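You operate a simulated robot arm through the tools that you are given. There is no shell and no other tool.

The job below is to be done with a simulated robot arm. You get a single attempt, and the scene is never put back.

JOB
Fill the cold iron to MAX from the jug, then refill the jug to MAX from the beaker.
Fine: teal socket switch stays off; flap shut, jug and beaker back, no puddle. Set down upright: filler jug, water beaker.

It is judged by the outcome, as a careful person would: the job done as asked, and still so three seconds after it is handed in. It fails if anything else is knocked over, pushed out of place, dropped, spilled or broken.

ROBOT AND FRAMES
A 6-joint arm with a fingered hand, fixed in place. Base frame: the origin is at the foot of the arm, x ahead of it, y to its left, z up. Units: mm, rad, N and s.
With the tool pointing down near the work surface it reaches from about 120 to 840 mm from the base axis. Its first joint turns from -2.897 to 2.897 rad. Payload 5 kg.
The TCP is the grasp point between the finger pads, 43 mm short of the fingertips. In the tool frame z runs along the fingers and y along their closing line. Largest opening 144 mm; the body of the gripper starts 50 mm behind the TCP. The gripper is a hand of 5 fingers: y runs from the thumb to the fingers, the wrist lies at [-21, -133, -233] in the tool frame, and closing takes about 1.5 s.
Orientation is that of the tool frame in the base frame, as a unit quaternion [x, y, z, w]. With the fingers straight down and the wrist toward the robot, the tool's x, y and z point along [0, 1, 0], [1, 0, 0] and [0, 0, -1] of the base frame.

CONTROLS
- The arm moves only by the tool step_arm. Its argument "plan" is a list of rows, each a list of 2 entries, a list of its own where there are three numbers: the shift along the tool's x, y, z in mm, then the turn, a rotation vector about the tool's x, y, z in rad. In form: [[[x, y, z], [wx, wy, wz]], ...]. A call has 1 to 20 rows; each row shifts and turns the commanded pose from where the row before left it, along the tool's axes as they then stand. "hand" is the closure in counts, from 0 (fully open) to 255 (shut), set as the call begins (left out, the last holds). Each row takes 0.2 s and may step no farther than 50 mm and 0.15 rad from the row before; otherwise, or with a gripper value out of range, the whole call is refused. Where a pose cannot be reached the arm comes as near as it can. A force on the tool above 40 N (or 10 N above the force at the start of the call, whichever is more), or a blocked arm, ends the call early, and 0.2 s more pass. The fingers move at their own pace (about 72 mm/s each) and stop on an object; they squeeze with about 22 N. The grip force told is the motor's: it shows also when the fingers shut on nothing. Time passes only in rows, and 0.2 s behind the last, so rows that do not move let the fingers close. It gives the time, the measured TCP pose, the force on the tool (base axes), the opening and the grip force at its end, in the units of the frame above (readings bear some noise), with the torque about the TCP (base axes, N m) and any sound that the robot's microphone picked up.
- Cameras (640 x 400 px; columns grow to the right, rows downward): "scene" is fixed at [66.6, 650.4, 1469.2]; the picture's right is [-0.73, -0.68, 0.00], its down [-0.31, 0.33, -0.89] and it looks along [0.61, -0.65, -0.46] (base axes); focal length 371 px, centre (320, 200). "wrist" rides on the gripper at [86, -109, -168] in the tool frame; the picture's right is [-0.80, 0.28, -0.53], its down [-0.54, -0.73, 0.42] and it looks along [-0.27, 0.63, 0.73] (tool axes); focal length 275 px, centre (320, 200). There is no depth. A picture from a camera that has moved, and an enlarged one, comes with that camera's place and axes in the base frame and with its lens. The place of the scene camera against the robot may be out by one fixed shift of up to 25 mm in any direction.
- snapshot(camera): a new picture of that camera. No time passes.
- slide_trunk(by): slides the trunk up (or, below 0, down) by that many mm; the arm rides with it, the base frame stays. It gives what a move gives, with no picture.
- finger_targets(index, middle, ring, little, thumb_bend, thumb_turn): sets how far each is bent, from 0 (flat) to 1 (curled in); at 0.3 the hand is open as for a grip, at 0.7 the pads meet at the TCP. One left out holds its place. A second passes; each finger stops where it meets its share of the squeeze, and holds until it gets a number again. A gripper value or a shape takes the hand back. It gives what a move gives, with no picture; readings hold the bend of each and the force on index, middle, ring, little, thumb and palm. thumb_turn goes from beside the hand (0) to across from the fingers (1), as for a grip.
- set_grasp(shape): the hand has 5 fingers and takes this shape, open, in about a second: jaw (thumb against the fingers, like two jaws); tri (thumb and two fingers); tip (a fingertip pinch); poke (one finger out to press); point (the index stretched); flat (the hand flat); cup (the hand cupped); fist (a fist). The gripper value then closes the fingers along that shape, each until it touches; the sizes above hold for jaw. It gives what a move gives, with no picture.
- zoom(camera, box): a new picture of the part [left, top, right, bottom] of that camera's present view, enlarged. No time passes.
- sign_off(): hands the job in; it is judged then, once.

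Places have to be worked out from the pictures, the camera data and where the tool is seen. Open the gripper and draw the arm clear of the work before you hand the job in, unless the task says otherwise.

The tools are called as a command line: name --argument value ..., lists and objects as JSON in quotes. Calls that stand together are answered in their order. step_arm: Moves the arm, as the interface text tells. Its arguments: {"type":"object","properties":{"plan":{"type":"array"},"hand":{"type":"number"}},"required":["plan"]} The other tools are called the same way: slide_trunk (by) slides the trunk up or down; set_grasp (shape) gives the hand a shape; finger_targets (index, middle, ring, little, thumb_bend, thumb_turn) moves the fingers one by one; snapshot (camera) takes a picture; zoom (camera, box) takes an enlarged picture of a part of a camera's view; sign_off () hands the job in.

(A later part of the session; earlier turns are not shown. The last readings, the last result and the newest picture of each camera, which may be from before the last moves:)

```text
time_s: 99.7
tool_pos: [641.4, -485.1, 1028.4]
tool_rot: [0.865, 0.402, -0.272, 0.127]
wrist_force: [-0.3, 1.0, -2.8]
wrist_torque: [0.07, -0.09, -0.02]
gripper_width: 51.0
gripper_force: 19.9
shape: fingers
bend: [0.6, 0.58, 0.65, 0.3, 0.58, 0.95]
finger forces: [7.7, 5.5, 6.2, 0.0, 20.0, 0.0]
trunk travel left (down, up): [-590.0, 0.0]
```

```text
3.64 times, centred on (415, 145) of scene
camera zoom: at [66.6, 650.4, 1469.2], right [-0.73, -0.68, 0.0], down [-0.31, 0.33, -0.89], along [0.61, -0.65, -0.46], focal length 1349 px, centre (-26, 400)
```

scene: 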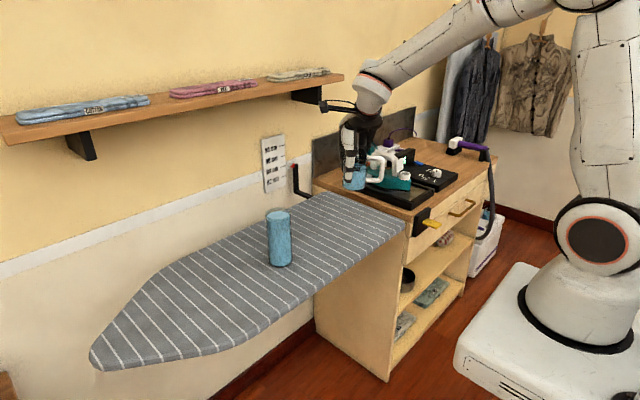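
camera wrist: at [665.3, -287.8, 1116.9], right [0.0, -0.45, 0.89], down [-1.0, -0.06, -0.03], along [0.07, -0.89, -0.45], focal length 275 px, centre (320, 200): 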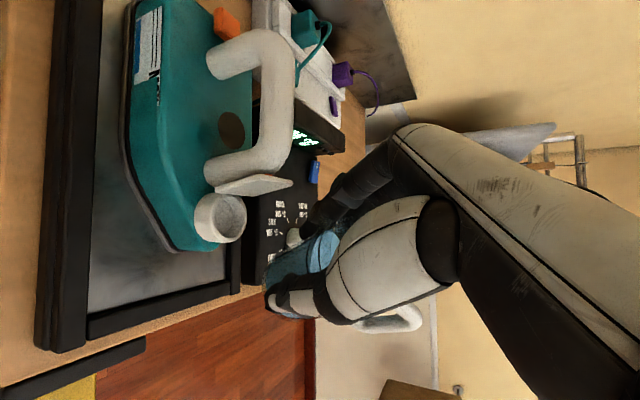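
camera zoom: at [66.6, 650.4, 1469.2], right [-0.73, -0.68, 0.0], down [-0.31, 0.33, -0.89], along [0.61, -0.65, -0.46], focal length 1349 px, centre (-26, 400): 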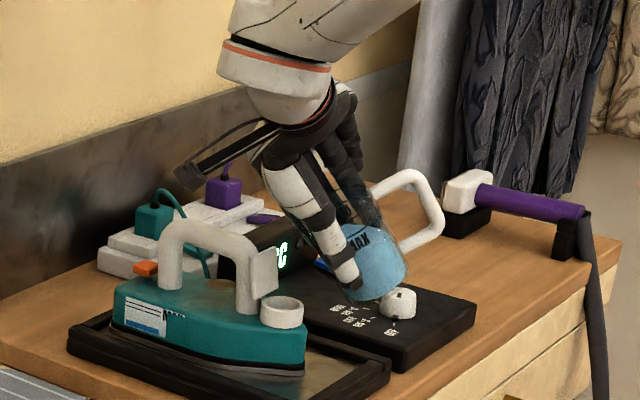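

The jug is tilted 35° beside the neck. I zoom in on the spout and neck in both views.

zoom --camera "scene" --box '[395, 125, 465, 180]'

zoom --camera "wrist" --box '[190, 160, 350, 330]'

```text
7.27 times, centred on (430, 152) of scene
camera zoom: at [66.6, 650.4, 1469.2], right [-0.73, -0.68, 0.0], down [-0.31, 0.33, -0.89], along [0.61, -0.65, -0.46], focal length 2699 px, centre (-480, 546)
```

zoom: 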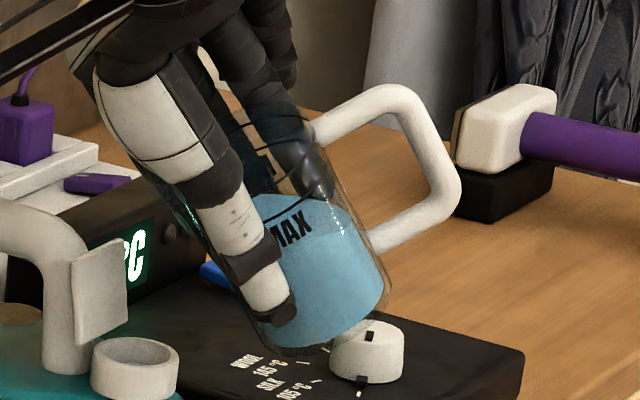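

```text
2.35 times, centred on (270, 245) of wrist
camera zoom: at [665.3, -287.8, 1116.9], right [0.0, -0.45, 0.89], down [-1.0, -0.06, -0.03], along [0.07, -0.89, -0.45], focal length 648 px, centre (438, 94)
```

zoom: 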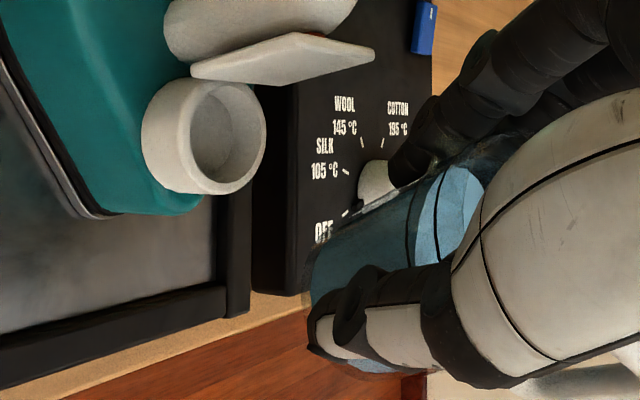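

I look for the spout tip itself (expected near scene zoom position (153, 182) if my estimate is right).

zoom --camera "scene" --box '[400, 138, 432, 182]'

zoom --camera "wrist" --box '[280, 200, 360, 280]'

```text
9.09 times, centred on (416, 160) of scene
camera zoom: at [66.6, 650.4, 1469.2], right [-0.73, -0.68, 0.0], down [-0.31, 0.33, -0.89], along [0.61, -0.65, -0.46], focal length 3373 px, centre (-553, 564)
```

zoom: 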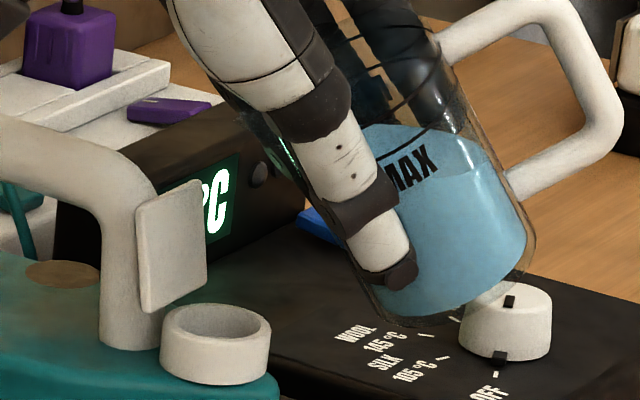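

```text
5.00 times, centred on (320, 240) of wrist
camera zoom: at [665.3, -287.8, 1116.9], right [0.0, -0.45, 0.89], down [-1.0, -0.06, -0.03], along [0.07, -0.89, -0.45], focal length 1376 px, centre (320, 0)
```

zoom: 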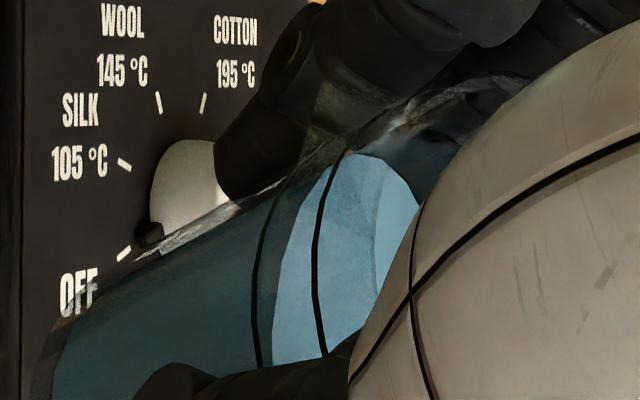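

The spout estimate agrees in both views: the tip hangs at about (666, -456, 1037) and the neck centre is near (666.5, -458). I lower the tip to about 15–20 mm above the flap top and check hand clearance.

step_arm --plan '[[[3.6, 0.8, 9.6], [0, 0, 0]], [[3.7, 0.9, 9.7], [0, 0, 0]], [[0, 0, 0], [0, 0, 0]]]'

zoom --camera "scene" --box '[380, 110, 460, 190]'

zoom --camera "wrist" --box '[150, 20, 400, 300]'

```text
time_s: 100.5
tool_pos: [639.1, -489.2, 1008.1]
tool_rot: [0.865, 0.402, -0.272, 0.127]
wrist_force: [0.0, 0.3, -3.1]
wrist_torque: [0.08, -0.11, 0.02]
gripper_width: 50.9
gripper_force: 19.8
shape: fingers
bend: [0.6, 0.58, 0.65, 0.3, 0.58, 0.95]
finger forces: [7.6, 5.4, 6.2, 0.0, 19.8, 0.1]
trunk travel left (down, up): [-590.0, 0.0]
```

```text
5.00 times, centred on (420, 150) of scene
camera zoom: at [66.6, 650.4, 1469.2], right [-0.73, -0.68, 0.0], down [-0.31, 0.33, -0.89], along [0.61, -0.65, -0.46], focal length 1855 px, centre (-180, 450)
```

zoom: 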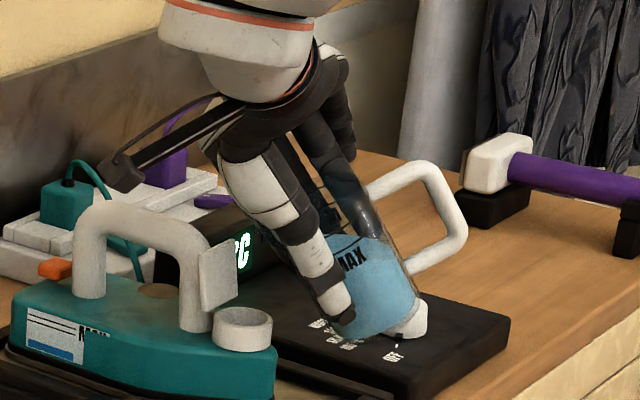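

```text
1.43 times, centred on (275, 160) of wrist
camera zoom: at [663.3, -292.3, 1096.8], right [-0.01, -0.45, 0.89], down [-1.0, -0.06, -0.04], along [0.07, -0.89, -0.45], focal length 393 px, centre (384, 257)
```

zoom: 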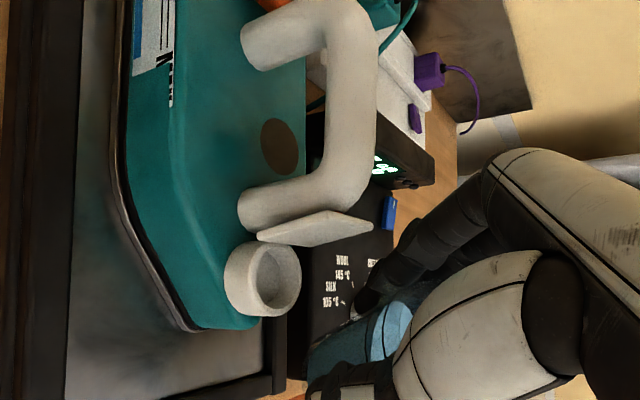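

Clearances look fine. I lower to a tip height of about 1002 and rotate about the spout tip to 48°.

step_arm --plan '[[[4, 0, 5.7], [0, 0, 0]], [[4, 0, 5.8], [0, 0, 0]], [[-2.1, 0, -2.1], [0, -0.075, 0]], [[-2.1, 0, -2.1], [0, -0.075, 0]], [[-2.1, 0, -2.1], [0, -0.075, 0]], [[0, 0, 0], [0, 0, 0]]]'

zoom --camera "scene" --box '[380, 110, 460, 190]'

zoom --camera "wrist" --box '[150, 20, 400, 300]'

```text
time_s: 101.9
tool_pos: [638.0, -491.5, 1004.2]
tool_rot: [0.828, 0.386, -0.369, 0.172]
wrist_force: [-0.5, 0.3, -2.0]
wrist_torque: [0.07, -0.09, 0.0]
gripper_width: 50.8
gripper_force: 19.7
shape: fingers
bend: [0.6, 0.58, 0.65, 0.3, 0.58, 0.95]
finger forces: [7.7, 5.4, 6.2, 0.0, 19.9, 0.0]
trunk travel left (down, up): [-590.0, 0.0]
```

```text
5.00 times, centred on (420, 150) of scene
camera zoom: at [66.6, 650.4, 1469.2], right [-0.73, -0.68, 0.0], down [-0.31, 0.33, -0.89], along [0.61, -0.65, -0.46], focal length 1855 px, centre (-180, 450)
```

zoom: 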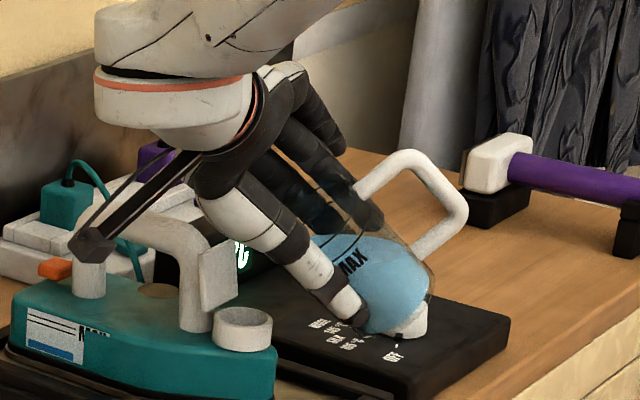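

```text
1.43 times, centred on (275, 160) of wrist
camera zoom: at [672.4, -281.4, 1052.3], right [0.13, -0.29, 0.95], down [-0.99, -0.05, 0.12], along [0.01, -0.96, -0.29], focal length 393 px, centre (384, 257)
```

zoom: 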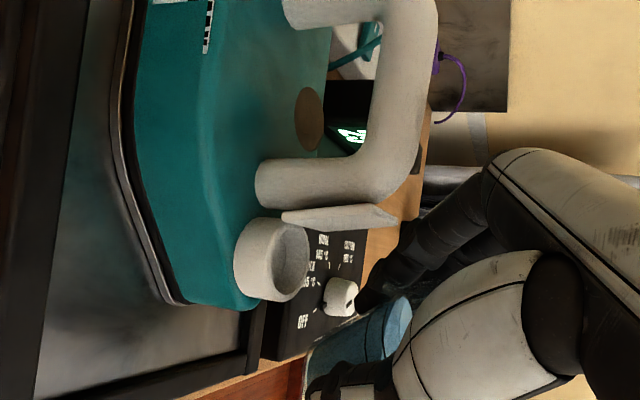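

The tip is at about (663.5, -461, 1003), slightly short of the neck centre on the approach side. I increase the tilt in small steps and watch for the stream.

step_arm --plan '[[[-1.4, 0, -1.4], [0, -0.05, 0]], [[0, 0, 0], [0, 0, 0]], [[0, 0, 0], [0, 0, 0]]]'

zoom --camera "scene" --box '[400, 135, 450, 180]'

```text
time_s: 102.7
tool_pos: [639.3, -490.4, 1005.8]
tool_rot: [0.819, 0.381, -0.388, 0.181]
wrist_force: [0.0, 0.1, -3.8]
wrist_torque: [0.04, -0.12, -0.02]
gripper_width: 50.8
gripper_force: 20.3
shape: fingers
bend: [0.6, 0.58, 0.65, 0.3, 0.58, 0.95]
finger forces: [7.7, 5.3, 6.1, 0.0, 19.9, 0.1]
trunk travel left (down, up): [-590.0, 0.0]
```

```text
8.89 times, centred on (425, 158) of scene
camera zoom: at [66.6, 650.4, 1469.2], right [-0.73, -0.68, 0.0], down [-0.31, 0.33, -0.89], along [0.61, -0.65, -0.46], focal length 3298 px, centre (-613, 578)
```

zoom: 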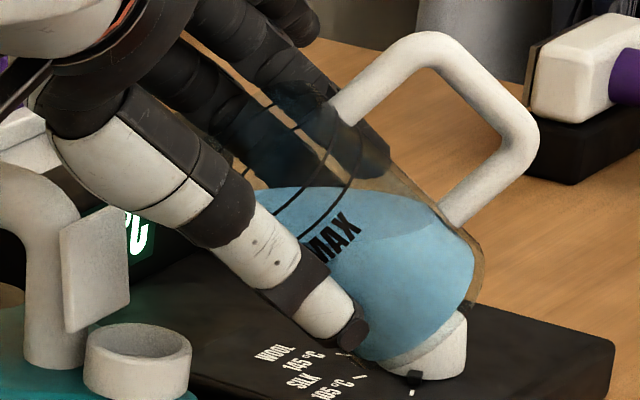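

No stream yet. I continue in 2–3° steps.

step_arm --plan '[[[-1.4, 0, -1.4], [0, -0.05, 0]], [[0, 0, 0], [0, 0, 0]], [[0, 0, 0], [0, 0, 0]]]'

zoom --camera "scene" --box '[400, 135, 450, 180]'

zoom --camera "wrist" --box '[200, 120, 400, 300]'

```text
time_s: 103.5
tool_pos: [639.7, -490.5, 1007.7]
tool_rot: [0.809, 0.377, -0.408, 0.191]
wrist_force: [-0.1, 0.7, -3.2]
wrist_torque: [0.09, -0.1, 0.03]
gripper_width: 50.9
gripper_force: 19.1
shape: fingers
bend: [0.6, 0.58, 0.65, 0.3, 0.58, 0.95]
finger forces: [7.7, 5.4, 6.1, 0.0, 20.0, 0.0]
trunk travel left (down, up): [-590.0, 0.0]
```

```text
8.89 times, centred on (425, 158) of scene
camera zoom: at [66.6, 650.4, 1469.2], right [-0.73, -0.68, 0.0], down [-0.31, 0.33, -0.89], along [0.61, -0.65, -0.46], focal length 3298 px, centre (-613, 578)
```

zoom: 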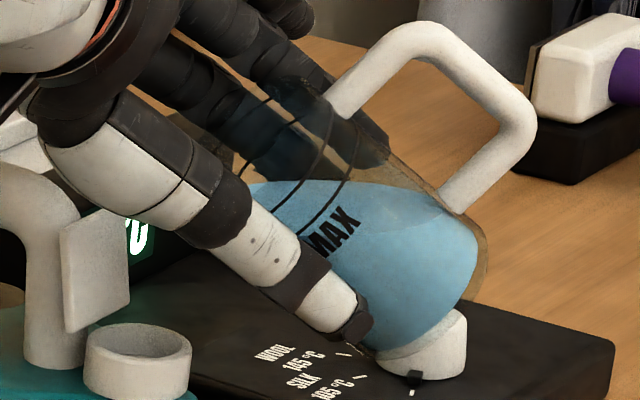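

```text
2.22 times, centred on (300, 210) of wrist
camera zoom: at [675.2, -278.3, 1038.1], right [0.19, -0.22, 0.96], down [-0.98, -0.04, 0.19], along [0.0, -0.98, -0.22], focal length 612 px, centre (364, 178)
```

zoom: 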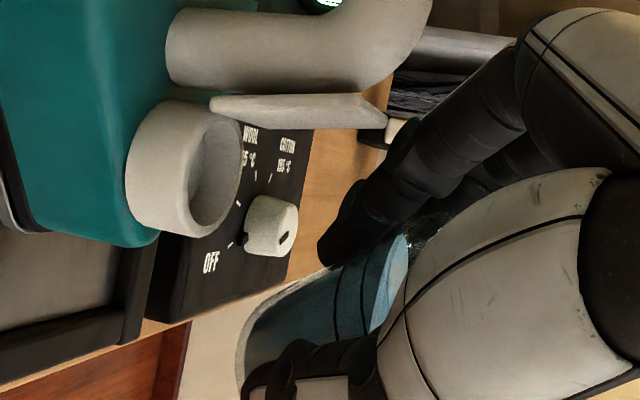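

The water is close to the lip at about 54°. I continue with smaller steps.

step_arm --plan '[[[-0.85, 0, -0.85], [0, -0.03, 0]], [[0, 0, 0], [0, 0, 0]], [[0, 0, 0], [0, 0, 0]]]'

zoom --camera "scene" --box '[400, 135, 450, 180]'

```text
time_s: 104.3
tool_pos: [638.7, -490.7, 1009.0]
tool_rot: [0.803, 0.374, -0.421, 0.196]
wrist_force: [0.3, 0.5, -1.9]
wrist_torque: [0.06, -0.1, -0.03]
gripper_width: 51.1
gripper_force: 19.7
shape: fingers
bend: [0.6, 0.58, 0.65, 0.3, 0.58, 0.95]
finger forces: [7.8, 5.4, 6.2, 0.0, 20.0, 0.0]
trunk travel left (down, up): [-590.0, 0.0]
```

```text
8.89 times, centred on (425, 158) of scene
camera zoom: at [66.6, 650.4, 1469.2], right [-0.73, -0.68, 0.0], down [-0.31, 0.33, -0.89], along [0.61, -0.65, -0.46], focal length 3298 px, centre (-613, 578)
```

zoom: 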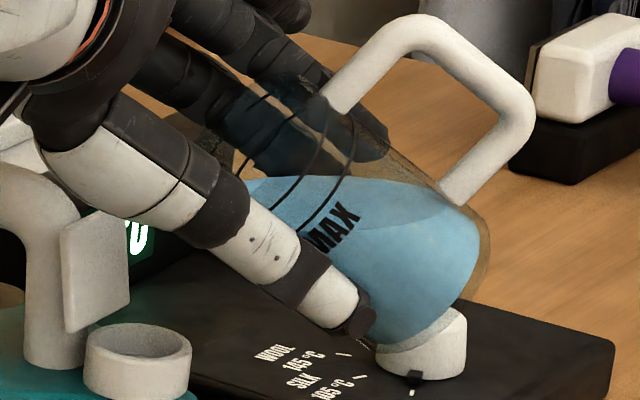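

Still no stream at 55°. I continue in 2° steps.

step_arm --plan '[[[-1, 0, -1], [0, -0.035, 0]], [[0, 0, 0], [0, 0, 0]], [[0, 0, 0], [0, 0, 0]]]'

zoom --camera "scene" --box '[400, 135, 450, 180]'

```text
time_s: 105.1
tool_pos: [638.8, -489.7, 1011.4]
tool_rot: [0.795, 0.37, -0.436, 0.203]
wrist_force: [-0.6, -1.2, -3.4]
wrist_torque: [0.08, -0.09, 0.02]
gripper_width: 51.0
gripper_force: 19.7
shape: fingers
bend: [0.6, 0.58, 0.65, 0.3, 0.58, 0.95]
finger forces: [7.7, 5.5, 6.2, 0.0, 19.9, 0.1]
trunk travel left (down, up): [-590.0, 0.0]
```

```text
8.89 times, centred on (425, 158) of scene
camera zoom: at [66.6, 650.4, 1469.2], right [-0.73, -0.68, 0.0], down [-0.31, 0.33, -0.89], along [0.61, -0.65, -0.46], focal length 3298 px, centre (-613, 578)
```

zoom: 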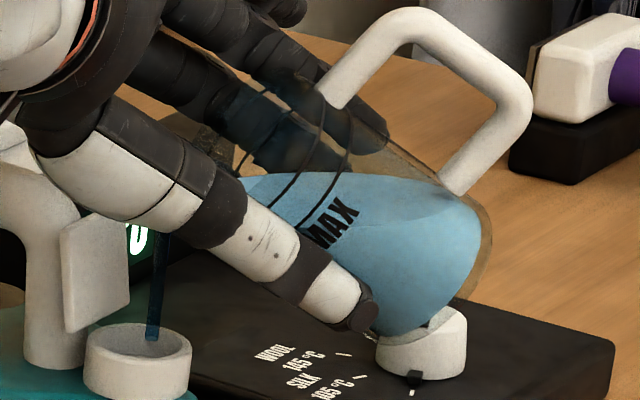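

A thin stream is running straight down into the filler opening. I shift about 3 mm forward to centre it and let it run, watching the iron's window.

step_arm --plan '[[[1.6, 0, -2.4], [0, 0, 0]], [[0, 0, 0], [0, 0, 0]], [[0, 0, 0], [0, 0, 0]], [[0, 0, 0], [0, 0, 0]]]'

zoom --camera "scene" --box '[400, 135, 450, 180]'

zoom --camera "scene" --box '[355, 155, 405, 195]'

```text
time_s: 106.1
tool_pos: [641.3, -487.1, 1008.5]
tool_rot: [0.796, 0.37, -0.435, 0.203]
wrist_force: [-0.1, -0.4, -3.4]
wrist_torque: [0.09, -0.12, -0.01]
gripper_width: 50.9
gripper_force: 19.5
shape: fingers
bend: [0.6, 0.58, 0.65, 0.3, 0.58, 0.95]
finger forces: [7.7, 5.5, 6.2, 0.0, 20.0, 0.1]
trunk travel left (down, up): [-590.0, 0.0]
```

```text
8.89 times, centred on (425, 158) of scene
camera zoom: at [66.6, 650.4, 1469.2], right [-0.73, -0.68, 0.0], down [-0.31, 0.33, -0.89], along [0.61, -0.65, -0.46], focal length 3298 px, centre (-613, 578)
```

zoom: 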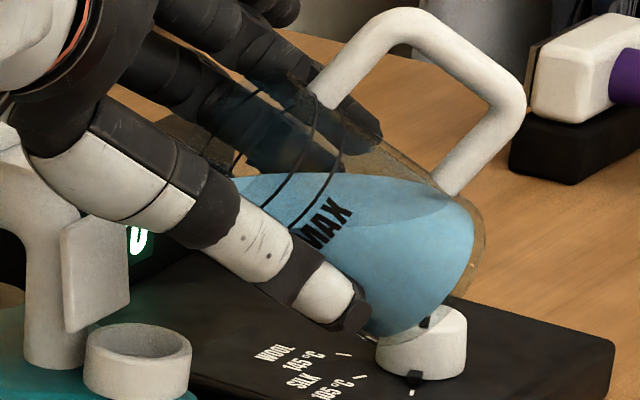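

```text
10.00 times, centred on (380, 175) of scene
camera zoom: at [66.6, 650.4, 1469.2], right [-0.73, -0.68, 0.0], down [-0.31, 0.33, -0.89], along [0.61, -0.65, -0.46], focal length 3711 px, centre (-280, 450)
```

zoom: 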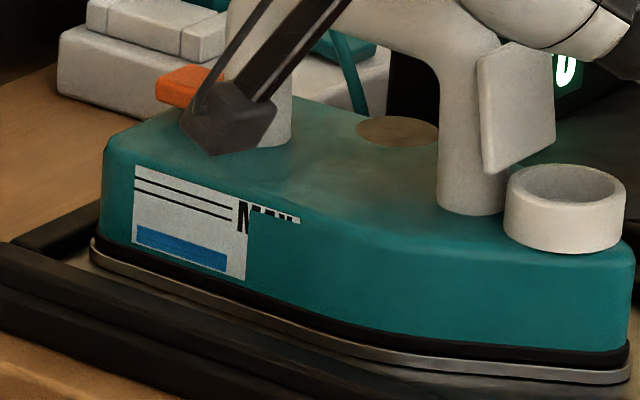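

The window's blue bar is visible and rising slightly; the flow stopped at this tilt. I continue tilting slowly in small steps.

step_arm --plan '[[[-0.85, 0, -0.85], [0, -0.03, 0]], [[0, 0, 0], [0, 0, 0]], [[0, 0, 0], [0, 0, 0]]]'

zoom --camera "scene" --box '[360, 135, 440, 185]'

```text
time_s: 106.9
tool_pos: [641.4, -487.9, 1010.8]
tool_rot: [0.789, 0.367, -0.448, 0.207]
wrist_force: [0.0, 0.3, -2.6]
wrist_torque: [0.08, -0.12, -0.02]
gripper_width: 50.6
gripper_force: 19.5
shape: fingers
bend: [0.6, 0.58, 0.65, 0.3, 0.58, 0.95]
finger forces: [7.7, 5.4, 6.1, 0.0, 20.0, 0.1]
trunk travel left (down, up): [-590.0, 0.0]
```

```text
8.00 times, centred on (400, 160) of scene
camera zoom: at [66.6, 650.4, 1469.2], right [-0.73, -0.68, 0.0], down [-0.31, 0.33, -0.89], along [0.61, -0.65, -0.46], focal length 2969 px, centre (-320, 520)
```

zoom: 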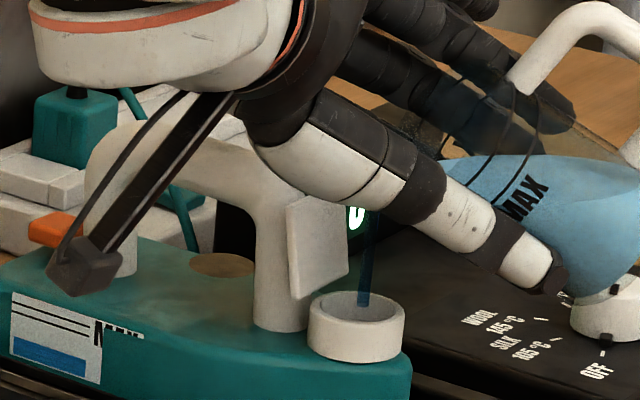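

The stream falls almost exactly in the centre of the opening. I keep going with several small tilt steps.

step_arm --plan '[[[-0.85, 0, -0.85], [0, -0.03, 0]], [[0, 0, 0], [0, 0, 0]], [[0, 0, 0], [0, 0, 0]], [[-0.85, 0, -0.85], [0, -0.03, 0]], [[0, 0, 0], [0, 0, 0]], [[0, 0, 0], [0, 0, 0]]]'

zoom --camera "scene" --box '[360, 135, 440, 185]'

```text
time_s: 108.3
tool_pos: [640.4, -487.4, 1013.3]
tool_rot: [0.775, 0.362, -0.47, 0.219]
wrist_force: [-1.2, -0.3, -2.9]
wrist_torque: [0.06, -0.07, 0.0]
gripper_width: 50.8
gripper_force: 20.0
shape: fingers
bend: [0.6, 0.58, 0.65, 0.3, 0.58, 0.95]
finger forces: [7.7, 5.3, 6.2, 0.0, 19.9, 0.1]
trunk travel left (down, up): [-590.0, 0.0]
```

```text
8.00 times, centred on (400, 160) of scene
camera zoom: at [66.6, 650.4, 1469.2], right [-0.73, -0.68, 0.0], down [-0.31, 0.33, -0.89], along [0.61, -0.65, -0.46], focal length 2969 px, centre (-320, 520)
```

zoom: 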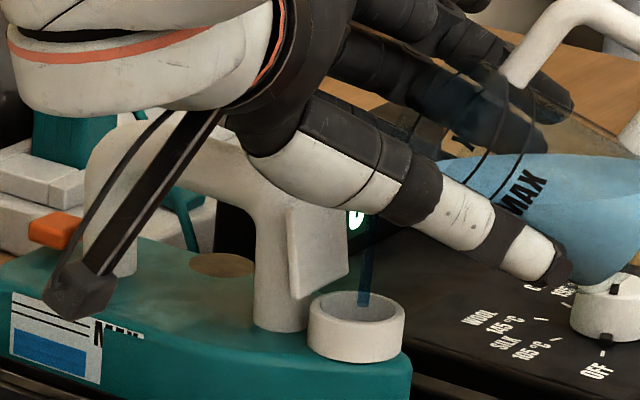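

The level is rising well. I continue.

step_arm --plan '[[[-0.85, 0, -0.85], [0, -0.03, 0]], [[0, 0, 0], [0, 0, 0]], [[0, 0, 0], [0, 0, 0]], [[-0.85, 0, -0.85], [0, -0.03, 0]], [[0, 0, 0], [0, 0, 0]], [[0, 0, 0], [0, 0, 0]]]'

zoom --camera "scene" --box '[360, 135, 440, 185]'

zoom --camera "scene" --box '[358, 165, 388, 185]'

```text
time_s: 109.7
tool_pos: [641.7, -488.2, 1015.6]
tool_rot: [0.76, 0.354, -0.494, 0.23]
wrist_force: [-0.6, -0.5, -2.5]
wrist_torque: [0.07, -0.11, 0.0]
gripper_width: 50.9
gripper_force: 19.1
shape: fingers
bend: [0.6, 0.58, 0.65, 0.3, 0.58, 0.95]
finger forces: [7.7, 5.4, 6.2, 0.1, 20.2, 0.1]
trunk travel left (down, up): [-590.0, 0.0]
```

```text
8.00 times, centred on (400, 160) of scene
camera zoom: at [66.6, 650.4, 1469.2], right [-0.73, -0.68, 0.0], down [-0.31, 0.33, -0.89], along [0.61, -0.65, -0.46], focal length 2969 px, centre (-320, 520)
```

zoom: 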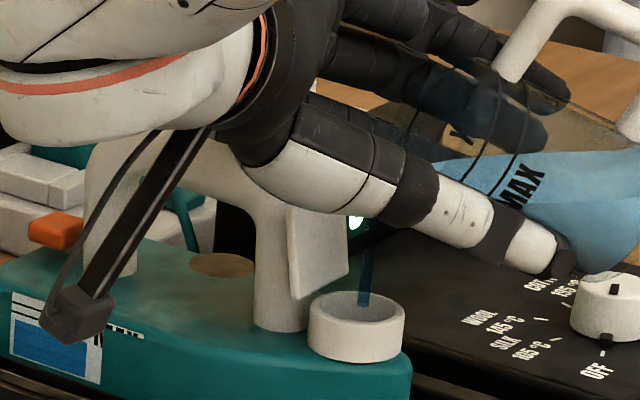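

```text
16.00 times, centred on (373, 175) of scene
camera zoom: at [66.6, 650.4, 1469.2], right [-0.73, -0.68, 0.0], down [-0.31, 0.33, -0.89], along [0.61, -0.65, -0.46], focal length 5937 px, centre (-528, 600)
```

zoom: 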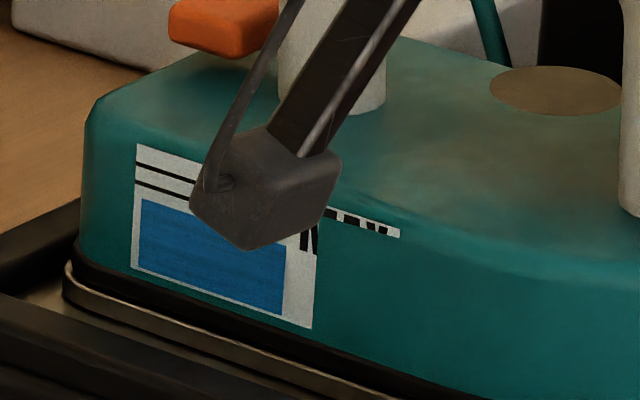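

The level is now about two-thirds of the way; the target band is between the two lines. I let the stream finish at this tilt, then look again.

step_arm --plan '[[[0, 0, 0], [0, 0, 0]], [[0, 0, 0], [0, 0, 0]], [[0, 0, 0], [0, 0, 0]]]'

zoom --camera "scene" --box '[358, 165, 388, 185]'

zoom --camera "scene" --box '[400, 145, 430, 175]'

```text
time_s: 110.5
tool_pos: [642.8, -486.8, 1014.4]
tool_rot: [0.76, 0.354, -0.494, 0.229]
wrist_force: [0.7, -0.9, -2.3]
wrist_torque: [0.1, -0.13, 0.0]
gripper_width: 50.8
gripper_force: 19.9
shape: fingers
bend: [0.6, 0.58, 0.65, 0.3, 0.58, 0.95]
finger forces: [7.6, 5.3, 6.2, 0.0, 20.1, 0.0]
trunk travel left (down, up): [-590.0, 0.0]
```

```text
16.00 times, centred on (373, 175) of scene
camera zoom: at [66.6, 650.4, 1469.2], right [-0.73, -0.68, 0.0], down [-0.31, 0.33, -0.89], along [0.61, -0.65, -0.46], focal length 5937 px, centre (-528, 600)
```

zoom: 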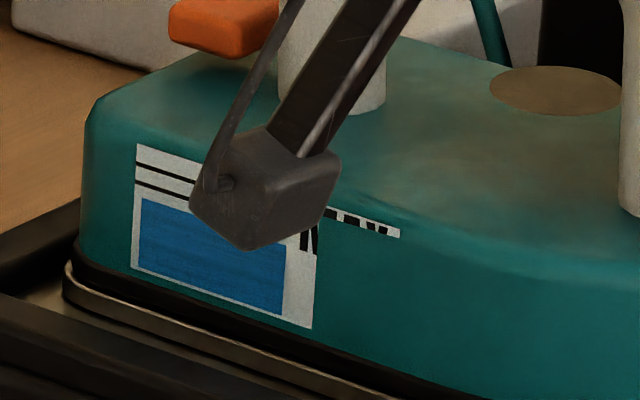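

```text
13.33 times, centred on (415, 160) of scene
camera zoom: at [66.6, 650.4, 1469.2], right [-0.73, -0.68, 0.0], down [-0.31, 0.33, -0.89], along [0.61, -0.65, -0.46], focal length 4948 px, centre (-947, 733)
```

zoom: 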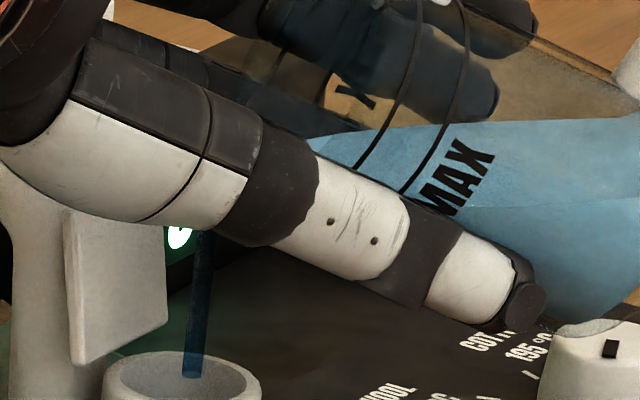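

Still a thin stream. One more small tilt step, then wait and check.

step_arm --plan '[[[-0.7, 0, -0.7], [0, -0.025, 0]], [[0, 0, 0], [0, 0, 0]], [[0, 0, 0], [0, 0, 0]], [[0, 0, 0], [0, 0, 0]]]'

zoom --camera "scene" --box '[358, 165, 388, 185]'

zoom --camera "scene" --box '[400, 145, 430, 175]'

```text
time_s: 111.5
tool_pos: [642.8, -486.3, 1016.3]
tool_rot: [0.754, 0.351, -0.503, 0.234]
wrist_force: [0.8, 0.0, -2.8]
wrist_torque: [0.05, -0.05, 0.05]
gripper_width: 50.9
gripper_force: 19.6
shape: fingers
bend: [0.6, 0.58, 0.65, 0.3, 0.58, 0.95]
finger forces: [7.7, 5.5, 6.3, 0.0, 20.1, 0.0]
trunk travel left (down, up): [-590.0, 0.0]
```

```text
16.00 times, centred on (373, 175) of scene
camera zoom: at [66.6, 650.4, 1469.2], right [-0.73, -0.68, 0.0], down [-0.31, 0.33, -0.89], along [0.61, -0.65, -0.46], focal length 5937 px, centre (-528, 600)
```

zoom: 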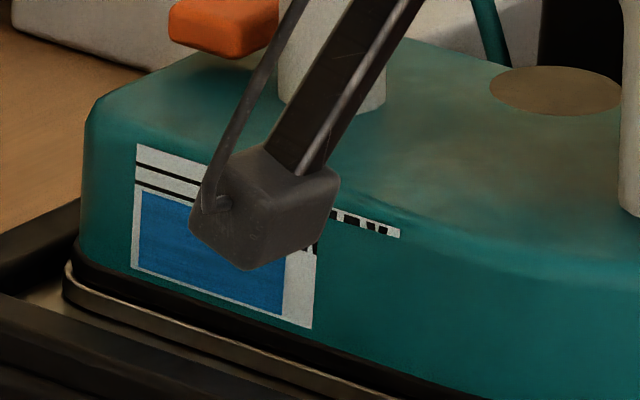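

```text
13.33 times, centred on (415, 160) of scene
camera zoom: at [66.6, 650.4, 1469.2], right [-0.73, -0.68, 0.0], down [-0.31, 0.33, -0.89], along [0.61, -0.65, -0.46], focal length 4948 px, centre (-947, 733)
```

zoom: 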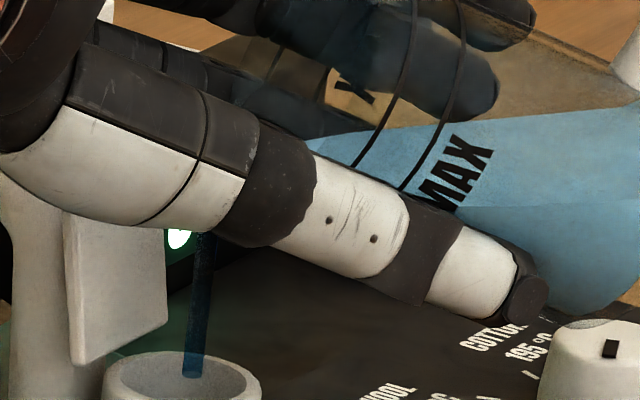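

Blue is now just below the lower line; two more such small portions should bring it to mid-band. One more step.

step_arm --plan '[[[-0.7, 0, -0.7], [0, -0.025, 0]], [[0, 0, 0], [0, 0, 0]], [[0, 0, 0], [0, 0, 0]], [[0, 0, 0], [0, 0, 0]]]'

zoom --camera "scene" --box '[362, 170, 382, 184]'

zoom --camera "scene" --box '[400, 145, 430, 175]'

```text
time_s: 112.5
tool_pos: [642.2, -486.6, 1017.9]
tool_rot: [0.748, 0.349, -0.513, 0.237]
wrist_force: [-0.5, -0.1, -3.1]
wrist_torque: [0.1, -0.1, 0.0]
gripper_width: 50.8
gripper_force: 19.9
shape: fingers
bend: [0.6, 0.58, 0.65, 0.3, 0.58, 0.95]
finger forces: [7.7, 5.3, 6.2, 0.0, 20.1, 0.1]
trunk travel left (down, up): [-590.0, 0.0]
```

```text
16.00 times, centred on (372, 177) of scene
camera zoom: at [66.6, 650.4, 1469.2], right [-0.73, -0.68, 0.0], down [-0.31, 0.33, -0.89], along [0.61, -0.65, -0.46], focal length 5937 px, centre (-512, 568)
```

zoom: 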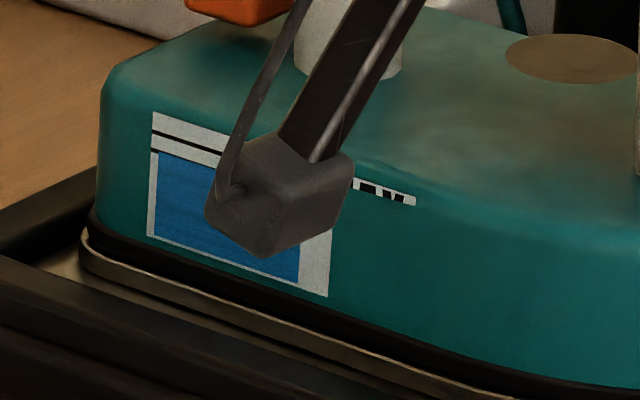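

```text
13.33 times, centred on (415, 160) of scene
camera zoom: at [66.6, 650.4, 1469.2], right [-0.73, -0.68, 0.0], down [-0.31, 0.33, -0.89], along [0.61, -0.65, -0.46], focal length 4948 px, centre (-947, 733)
```

zoom: 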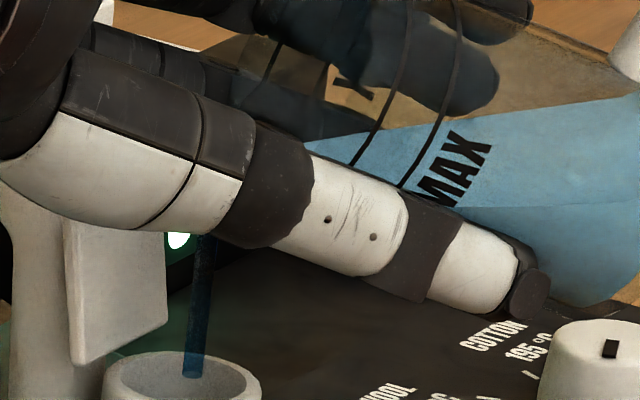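

The blue is just reaching the lower line. One more small step.

step_arm --plan '[[[-0.6, 0, -0.6], [0, -0.022, 0]], [[0, 0, 0], [0, 0, 0]], [[0, 0, 0], [0, 0, 0]], [[0, 0, 0], [0, 0, 0]]]'

zoom --camera "scene" --box '[362, 172, 376, 182]'

```text
time_s: 113.5
tool_pos: [641.9, -486.2, 1018.8]
tool_rot: [0.742, 0.346, -0.521, 0.242]
wrist_force: [0.1, 1.1, -3.7]
wrist_torque: [0.06, -0.13, 0.03]
gripper_width: 50.8
gripper_force: 20.0
shape: fingers
bend: [0.6, 0.58, 0.65, 0.3, 0.58, 0.95]
finger forces: [7.7, 5.4, 6.3, 0.1, 20.1, 0.1]
trunk travel left (down, up): [-590.0, 0.0]
```

```text
16.00 times, centred on (369, 177) of scene
camera zoom: at [66.6, 650.4, 1469.2], right [-0.73, -0.68, 0.0], down [-0.31, 0.33, -0.89], along [0.61, -0.65, -0.46], focal length 5937 px, centre (-464, 568)
```

zoom: 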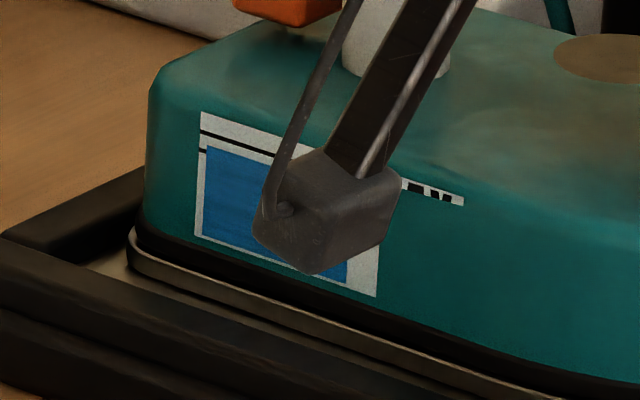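

The level is now just above the lower line. I let the thin stream run a bit longer at this tilt.

step_arm --plan '[[[0, 0, 0], [0, 0, 0]], [[0, 0, 0], [0, 0, 0]], [[0, 0, 0], [0, 0, 0]]]'

zoom --camera "scene" --box '[362, 172, 376, 182]'

zoom --camera "scene" --box '[400, 145, 430, 175]'

```text
time_s: 114.3
tool_pos: [642.3, -486.2, 1018.5]
tool_rot: [0.742, 0.346, -0.52, 0.242]
wrist_force: [0.7, 0.0, -3.6]
wrist_torque: [0.08, -0.13, 0.0]
gripper_width: 50.8
gripper_force: 19.7
shape: fingers
bend: [0.6, 0.58, 0.65, 0.3, 0.58, 0.95]
finger forces: [7.8, 5.4, 6.2, 0.1, 20.1, 0.0]
trunk travel left (down, up): [-590.0, 0.0]
```

```text
16.00 times, centred on (369, 177) of scene
camera zoom: at [66.6, 650.4, 1469.2], right [-0.73, -0.68, 0.0], down [-0.31, 0.33, -0.89], along [0.61, -0.65, -0.46], focal length 5937 px, centre (-464, 568)
```

zoom: 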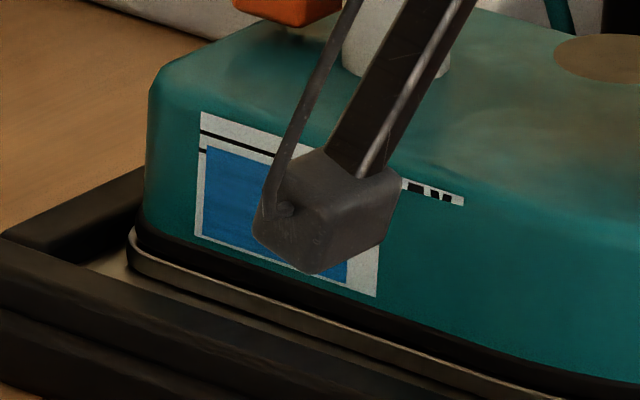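

```text
13.33 times, centred on (415, 160) of scene
camera zoom: at [66.6, 650.4, 1469.2], right [-0.73, -0.68, 0.0], down [-0.31, 0.33, -0.89], along [0.61, -0.65, -0.46], focal length 4948 px, centre (-947, 733)
```

zoom: 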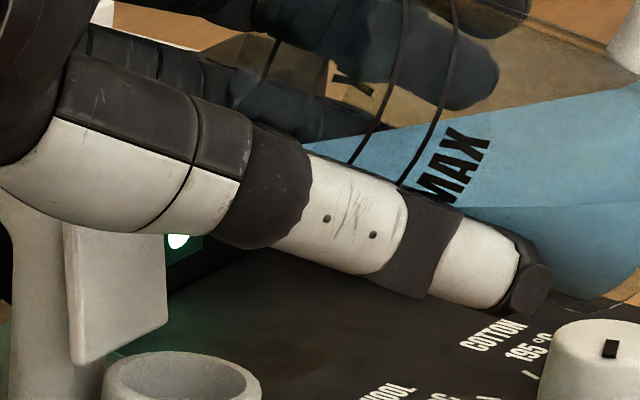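

The flow stopped with the level about a quarter into the band. One more small step to bring it to mid-band.

step_arm --plan '[[[-0.5, 0, -0.5], [0, -0.018, 0]], [[0, 0, 0], [0, 0, 0]], [[0, 0, 0], [0, 0, 0]], [[0, 0, 0], [0, 0, 0]], [[0, 0, 0], [0, 0, 0]]]'

zoom --camera "scene" --box '[362, 172, 376, 182]'

zoom --camera "scene" --box '[400, 145, 430, 175]'

```text
time_s: 115.5
tool_pos: [642.5, -485.4, 1019.0]
tool_rot: [0.738, 0.343, -0.527, 0.245]
wrist_force: [0.3, 0.9, -2.7]
wrist_torque: [0.04, -0.11, 0.02]
gripper_width: 51.0
gripper_force: 19.8
shape: fingers
bend: [0.6, 0.58, 0.65, 0.3, 0.58, 0.95]
finger forces: [7.7, 5.4, 6.2, 0.0, 20.1, 0.0]
trunk travel left (down, up): [-590.0, 0.0]
```

```text
16.00 times, centred on (369, 177) of scene
camera zoom: at [66.6, 650.4, 1469.2], right [-0.73, -0.68, 0.0], down [-0.31, 0.33, -0.89], along [0.61, -0.65, -0.46], focal length 5937 px, centre (-464, 568)
```

zoom: 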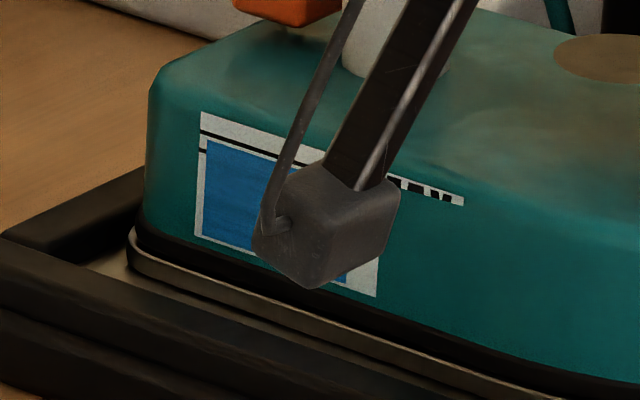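

```text
13.33 times, centred on (415, 160) of scene
camera zoom: at [66.6, 650.4, 1469.2], right [-0.73, -0.68, 0.0], down [-0.31, 0.33, -0.89], along [0.61, -0.65, -0.46], focal length 4948 px, centre (-947, 733)
```

zoom: 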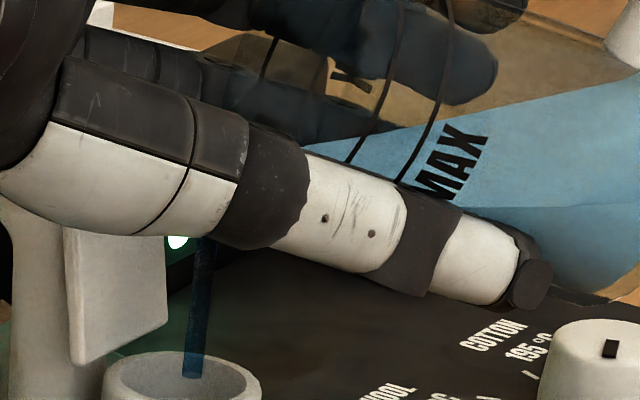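

The blue top is near mid-band with the stream thinning out; I give it under a second more, then tilt back.

step_arm --plan '[[[0, 0, 0], [0, 0, 0]], [[0, 0, 0], [0, 0, 0]]]'

zoom --camera "scene" --box '[362, 172, 376, 182]'

zoom --camera "scene" --box '[400, 145, 430, 175]'

```text
time_s: 116.1
tool_pos: [642.1, -485.1, 1018.9]
tool_rot: [0.738, 0.344, -0.527, 0.245]
wrist_force: [-0.6, 0.4, -3.1]
wrist_torque: [0.06, -0.07, -0.01]
gripper_width: 50.6
gripper_force: 19.7
shape: fingers
bend: [0.6, 0.58, 0.65, 0.3, 0.58, 0.95]
finger forces: [7.7, 5.4, 6.2, 0.1, 20.1, 0.1]
trunk travel left (down, up): [-590.0, 0.0]
```

```text
16.00 times, centred on (369, 177) of scene
camera zoom: at [66.6, 650.4, 1469.2], right [-0.73, -0.68, 0.0], down [-0.31, 0.33, -0.89], along [0.61, -0.65, -0.46], focal length 5937 px, centre (-464, 568)
```

zoom: 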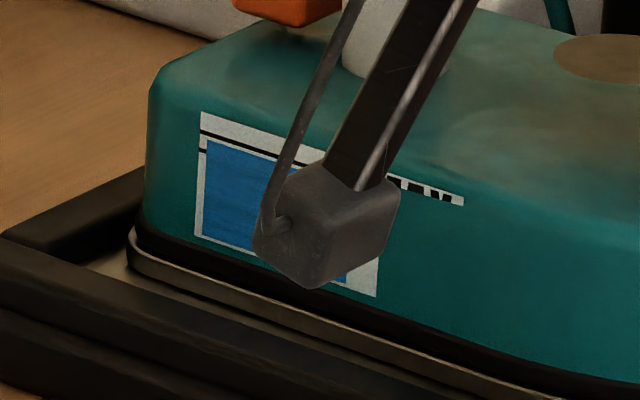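

```text
13.33 times, centred on (415, 160) of scene
camera zoom: at [66.6, 650.4, 1469.2], right [-0.73, -0.68, 0.0], down [-0.31, 0.33, -0.89], along [0.61, -0.65, -0.46], focal length 4948 px, centre (-947, 733)
```

zoom: 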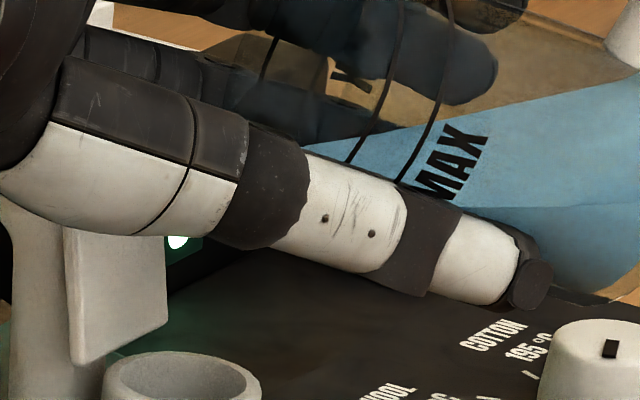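

The flow has stopped with the iron's level between the two MAX lines. I tilt the jug back about its spout, then raise it.

step_arm --plan '[[[1.5, 0, 1.3], [0, 0.05, 0]], [[3, 0, 2.5], [0, 0.1, 0]], [[3, 0, 2.5], [0, 0.1, 0]], [[3, 0, 2.5], [0, 0.1, 0]], [[-4, 0, -4], [0, 0.1, 0]], [[-11, 0, -11.5], [0, 0.1, 0]], [[-10, 0, -13], [0, 0.1, 0]], [[-8, 0, -15], [0, 0.1, 0]], [[-6, 0, -17], [0, 0.1, 0]], [[-4, 0, -17], [0, 0.1, 0]], [[0, 0, -10], [0, 0.1, 0]], [[0, 0, 0], [0, 0.1, 0]], [[0, 0, 0], [0, 0.1, 0]], [[0, 0, 0], [0, 0.09, 0]], [[0, 0, 0], [0, 0, 0]]]'

zoom --camera "scene" --box '[355, 100, 455, 195]'

zoom --camera "scene" --box '[362, 168, 382, 184]'

snapshot --camera "wrist"

```text
time_s: 119.3
tool_pos: [648.4, -480.1, 1105.8]
tool_rot: [0.905, 0.422, 0.045, -0.021]
wrist_force: [0.9, 0.3, -2.4]
wrist_torque: [0.04, -0.1, 0.0]
gripper_width: 50.7
gripper_force: 18.6
shape: fingers
bend: [0.6, 0.58, 0.65, 0.3, 0.58, 0.95]
finger forces: [7.4, 5.1, 6.5, 0.0, 18.7, 0.1]
trunk travel left (down, up): [-590.0, 0.0]
```

```text
4.21 times, centred on (405, 148) of scene
camera zoom: at [66.6, 650.4, 1469.2], right [-0.73, -0.68, 0.0], down [-0.31, 0.33, -0.89], along [0.61, -0.65, -0.46], focal length 1562 px, centre (-38, 421)
```

zoom: 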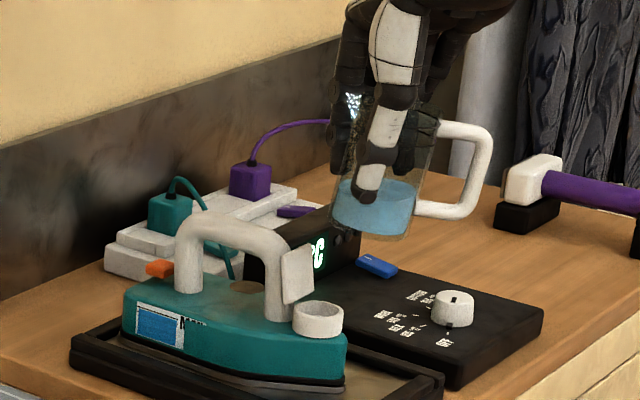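

```text
16.00 times, centred on (372, 176) of scene
camera zoom: at [66.6, 650.4, 1469.2], right [-0.73, -0.68, 0.0], down [-0.31, 0.33, -0.89], along [0.61, -0.65, -0.46], focal length 5937 px, centre (-512, 584)
```

zoom: 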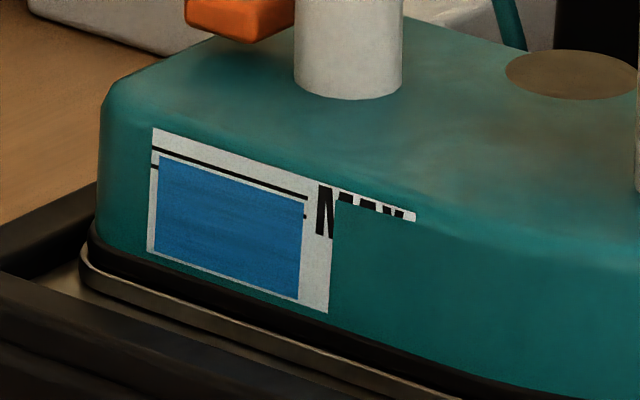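

```text
taken
camera wrist: at [609.7, -356.9, 1280.8], right [-0.33, -0.83, 0.45], down [-0.88, 0.09, -0.47], along [0.36, -0.55, -0.76], focal length 275 px, centre (320, 200)
```

wrist: 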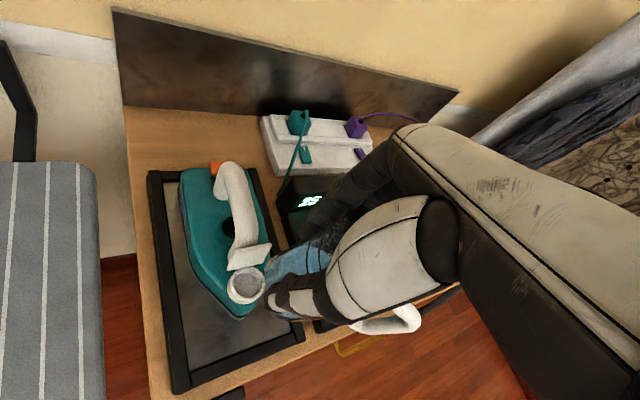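

The iron's level now sits between its two MAX lines with no spill. I level the jug, and carry it back over its place on the board.

step_arm --plan '[[[0, 0, 0], [0, -0.05, 0]], [[5, -4, 0], [0, -0.05, 0]], [[11, -9, 0], [0, 0, 0]], [[17, -14, 0], [0, 0, 0]], [[19.2, -15.8, 0], [0, 0, 0]], [[19.2, -15.8, 0], [0, 0, 0]], [[19.2, -15.8, 0], [0, 0, 0]], [[19.2, -15.8, 0], [0, 0, 0]], [[19.2, -15.8, 0], [0, 0, 0]], [[19.2, -15.8, 0], [0, 0, 0]], [[19.2, -15.8, 0], [0, 0, 0]], [[19.2, -15.8, 0], [0, 0, 0]], [[19.2, -15.8, 0], [0, 0, 0]], [[19.2, -15.8, 0], [0, 0, 0]], [[19.2, -15.8, 0], [0, 0, 0]], [[18, -15, 0], [0, 0, 0]], [[13, -11, 0], [0, 0, 0]], [[6.5, -5, 0], [0, 0, 0]], [[0, 0, 0], [0, 0, 0]]]'

step_arm --plan '[[[0, 0, 0], [0, 0, -0.06]], [[0, 0, 0], [0, 0, -0.11]], [[0, 0, 0], [0, 0, -0.11]], [[0, 0, 0], [0, 0, -0.11]], [[0, 0, 0], [0, 0, -0.11]], [[0, 0, 0], [0, 0, -0.11]], [[0, 0, 0], [0, 0, -0.11]], [[0, 0, 0], [0, 0, -0.1]], [[0, 0, 0], [0, 0, -0.05]], [[0, 0, 0], [0, 0, 0]]]'

snapshot --camera "scene"

snapshot --camera "wrist"

```text
time_s: 123.3
tool_pos: [651.6, -114.0, 1105.1]
tool_rot: [0.907, 0.422, -0.001, 0.0]
wrist_force: [0.4, 0.1, -2.4]
wrist_torque: [0.04, -0.09, 0.0]
gripper_width: 50.3
gripper_force: 18.9
shape: fingers
bend: [0.6, 0.58, 0.65, 0.3, 0.58, 0.95]
finger forces: [7.3, 5.2, 6.5, 0.0, 18.8, 0.0]
trunk travel left (down, up): [-590.0, 0.0]
```

```text
time_s: 125.5
tool_pos: [651.3, -114.4, 1104.6]
tool_rot: [0.644, 0.765, 0.001, 0.0]
wrist_force: [-0.9, 0.2, -2.6]
wrist_torque: [0.11, -0.05, 0.0]
gripper_width: 50.4
gripper_force: 18.7
shape: fingers
bend: [0.6, 0.58, 0.66, 0.3, 0.59, 0.95]
finger forces: [7.2, 5.0, 6.4, 0.0, 18.4, 0.1]
trunk travel left (down, up): [-590.0, 0.0]
```

```text
taken
```

scene: 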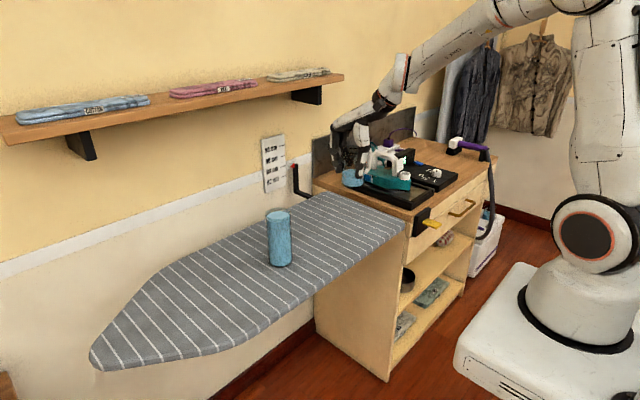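

```text
taken
camera wrist: at [530.4, -48.0, 1273.2], right [0.42, -0.74, 0.53], down [-0.62, -0.66, -0.42], along [0.66, -0.16, -0.73], focal length 275 px, centre (320, 200)
```

wrist: 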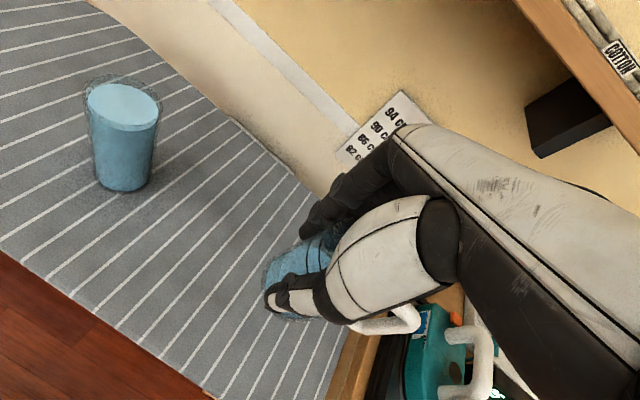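

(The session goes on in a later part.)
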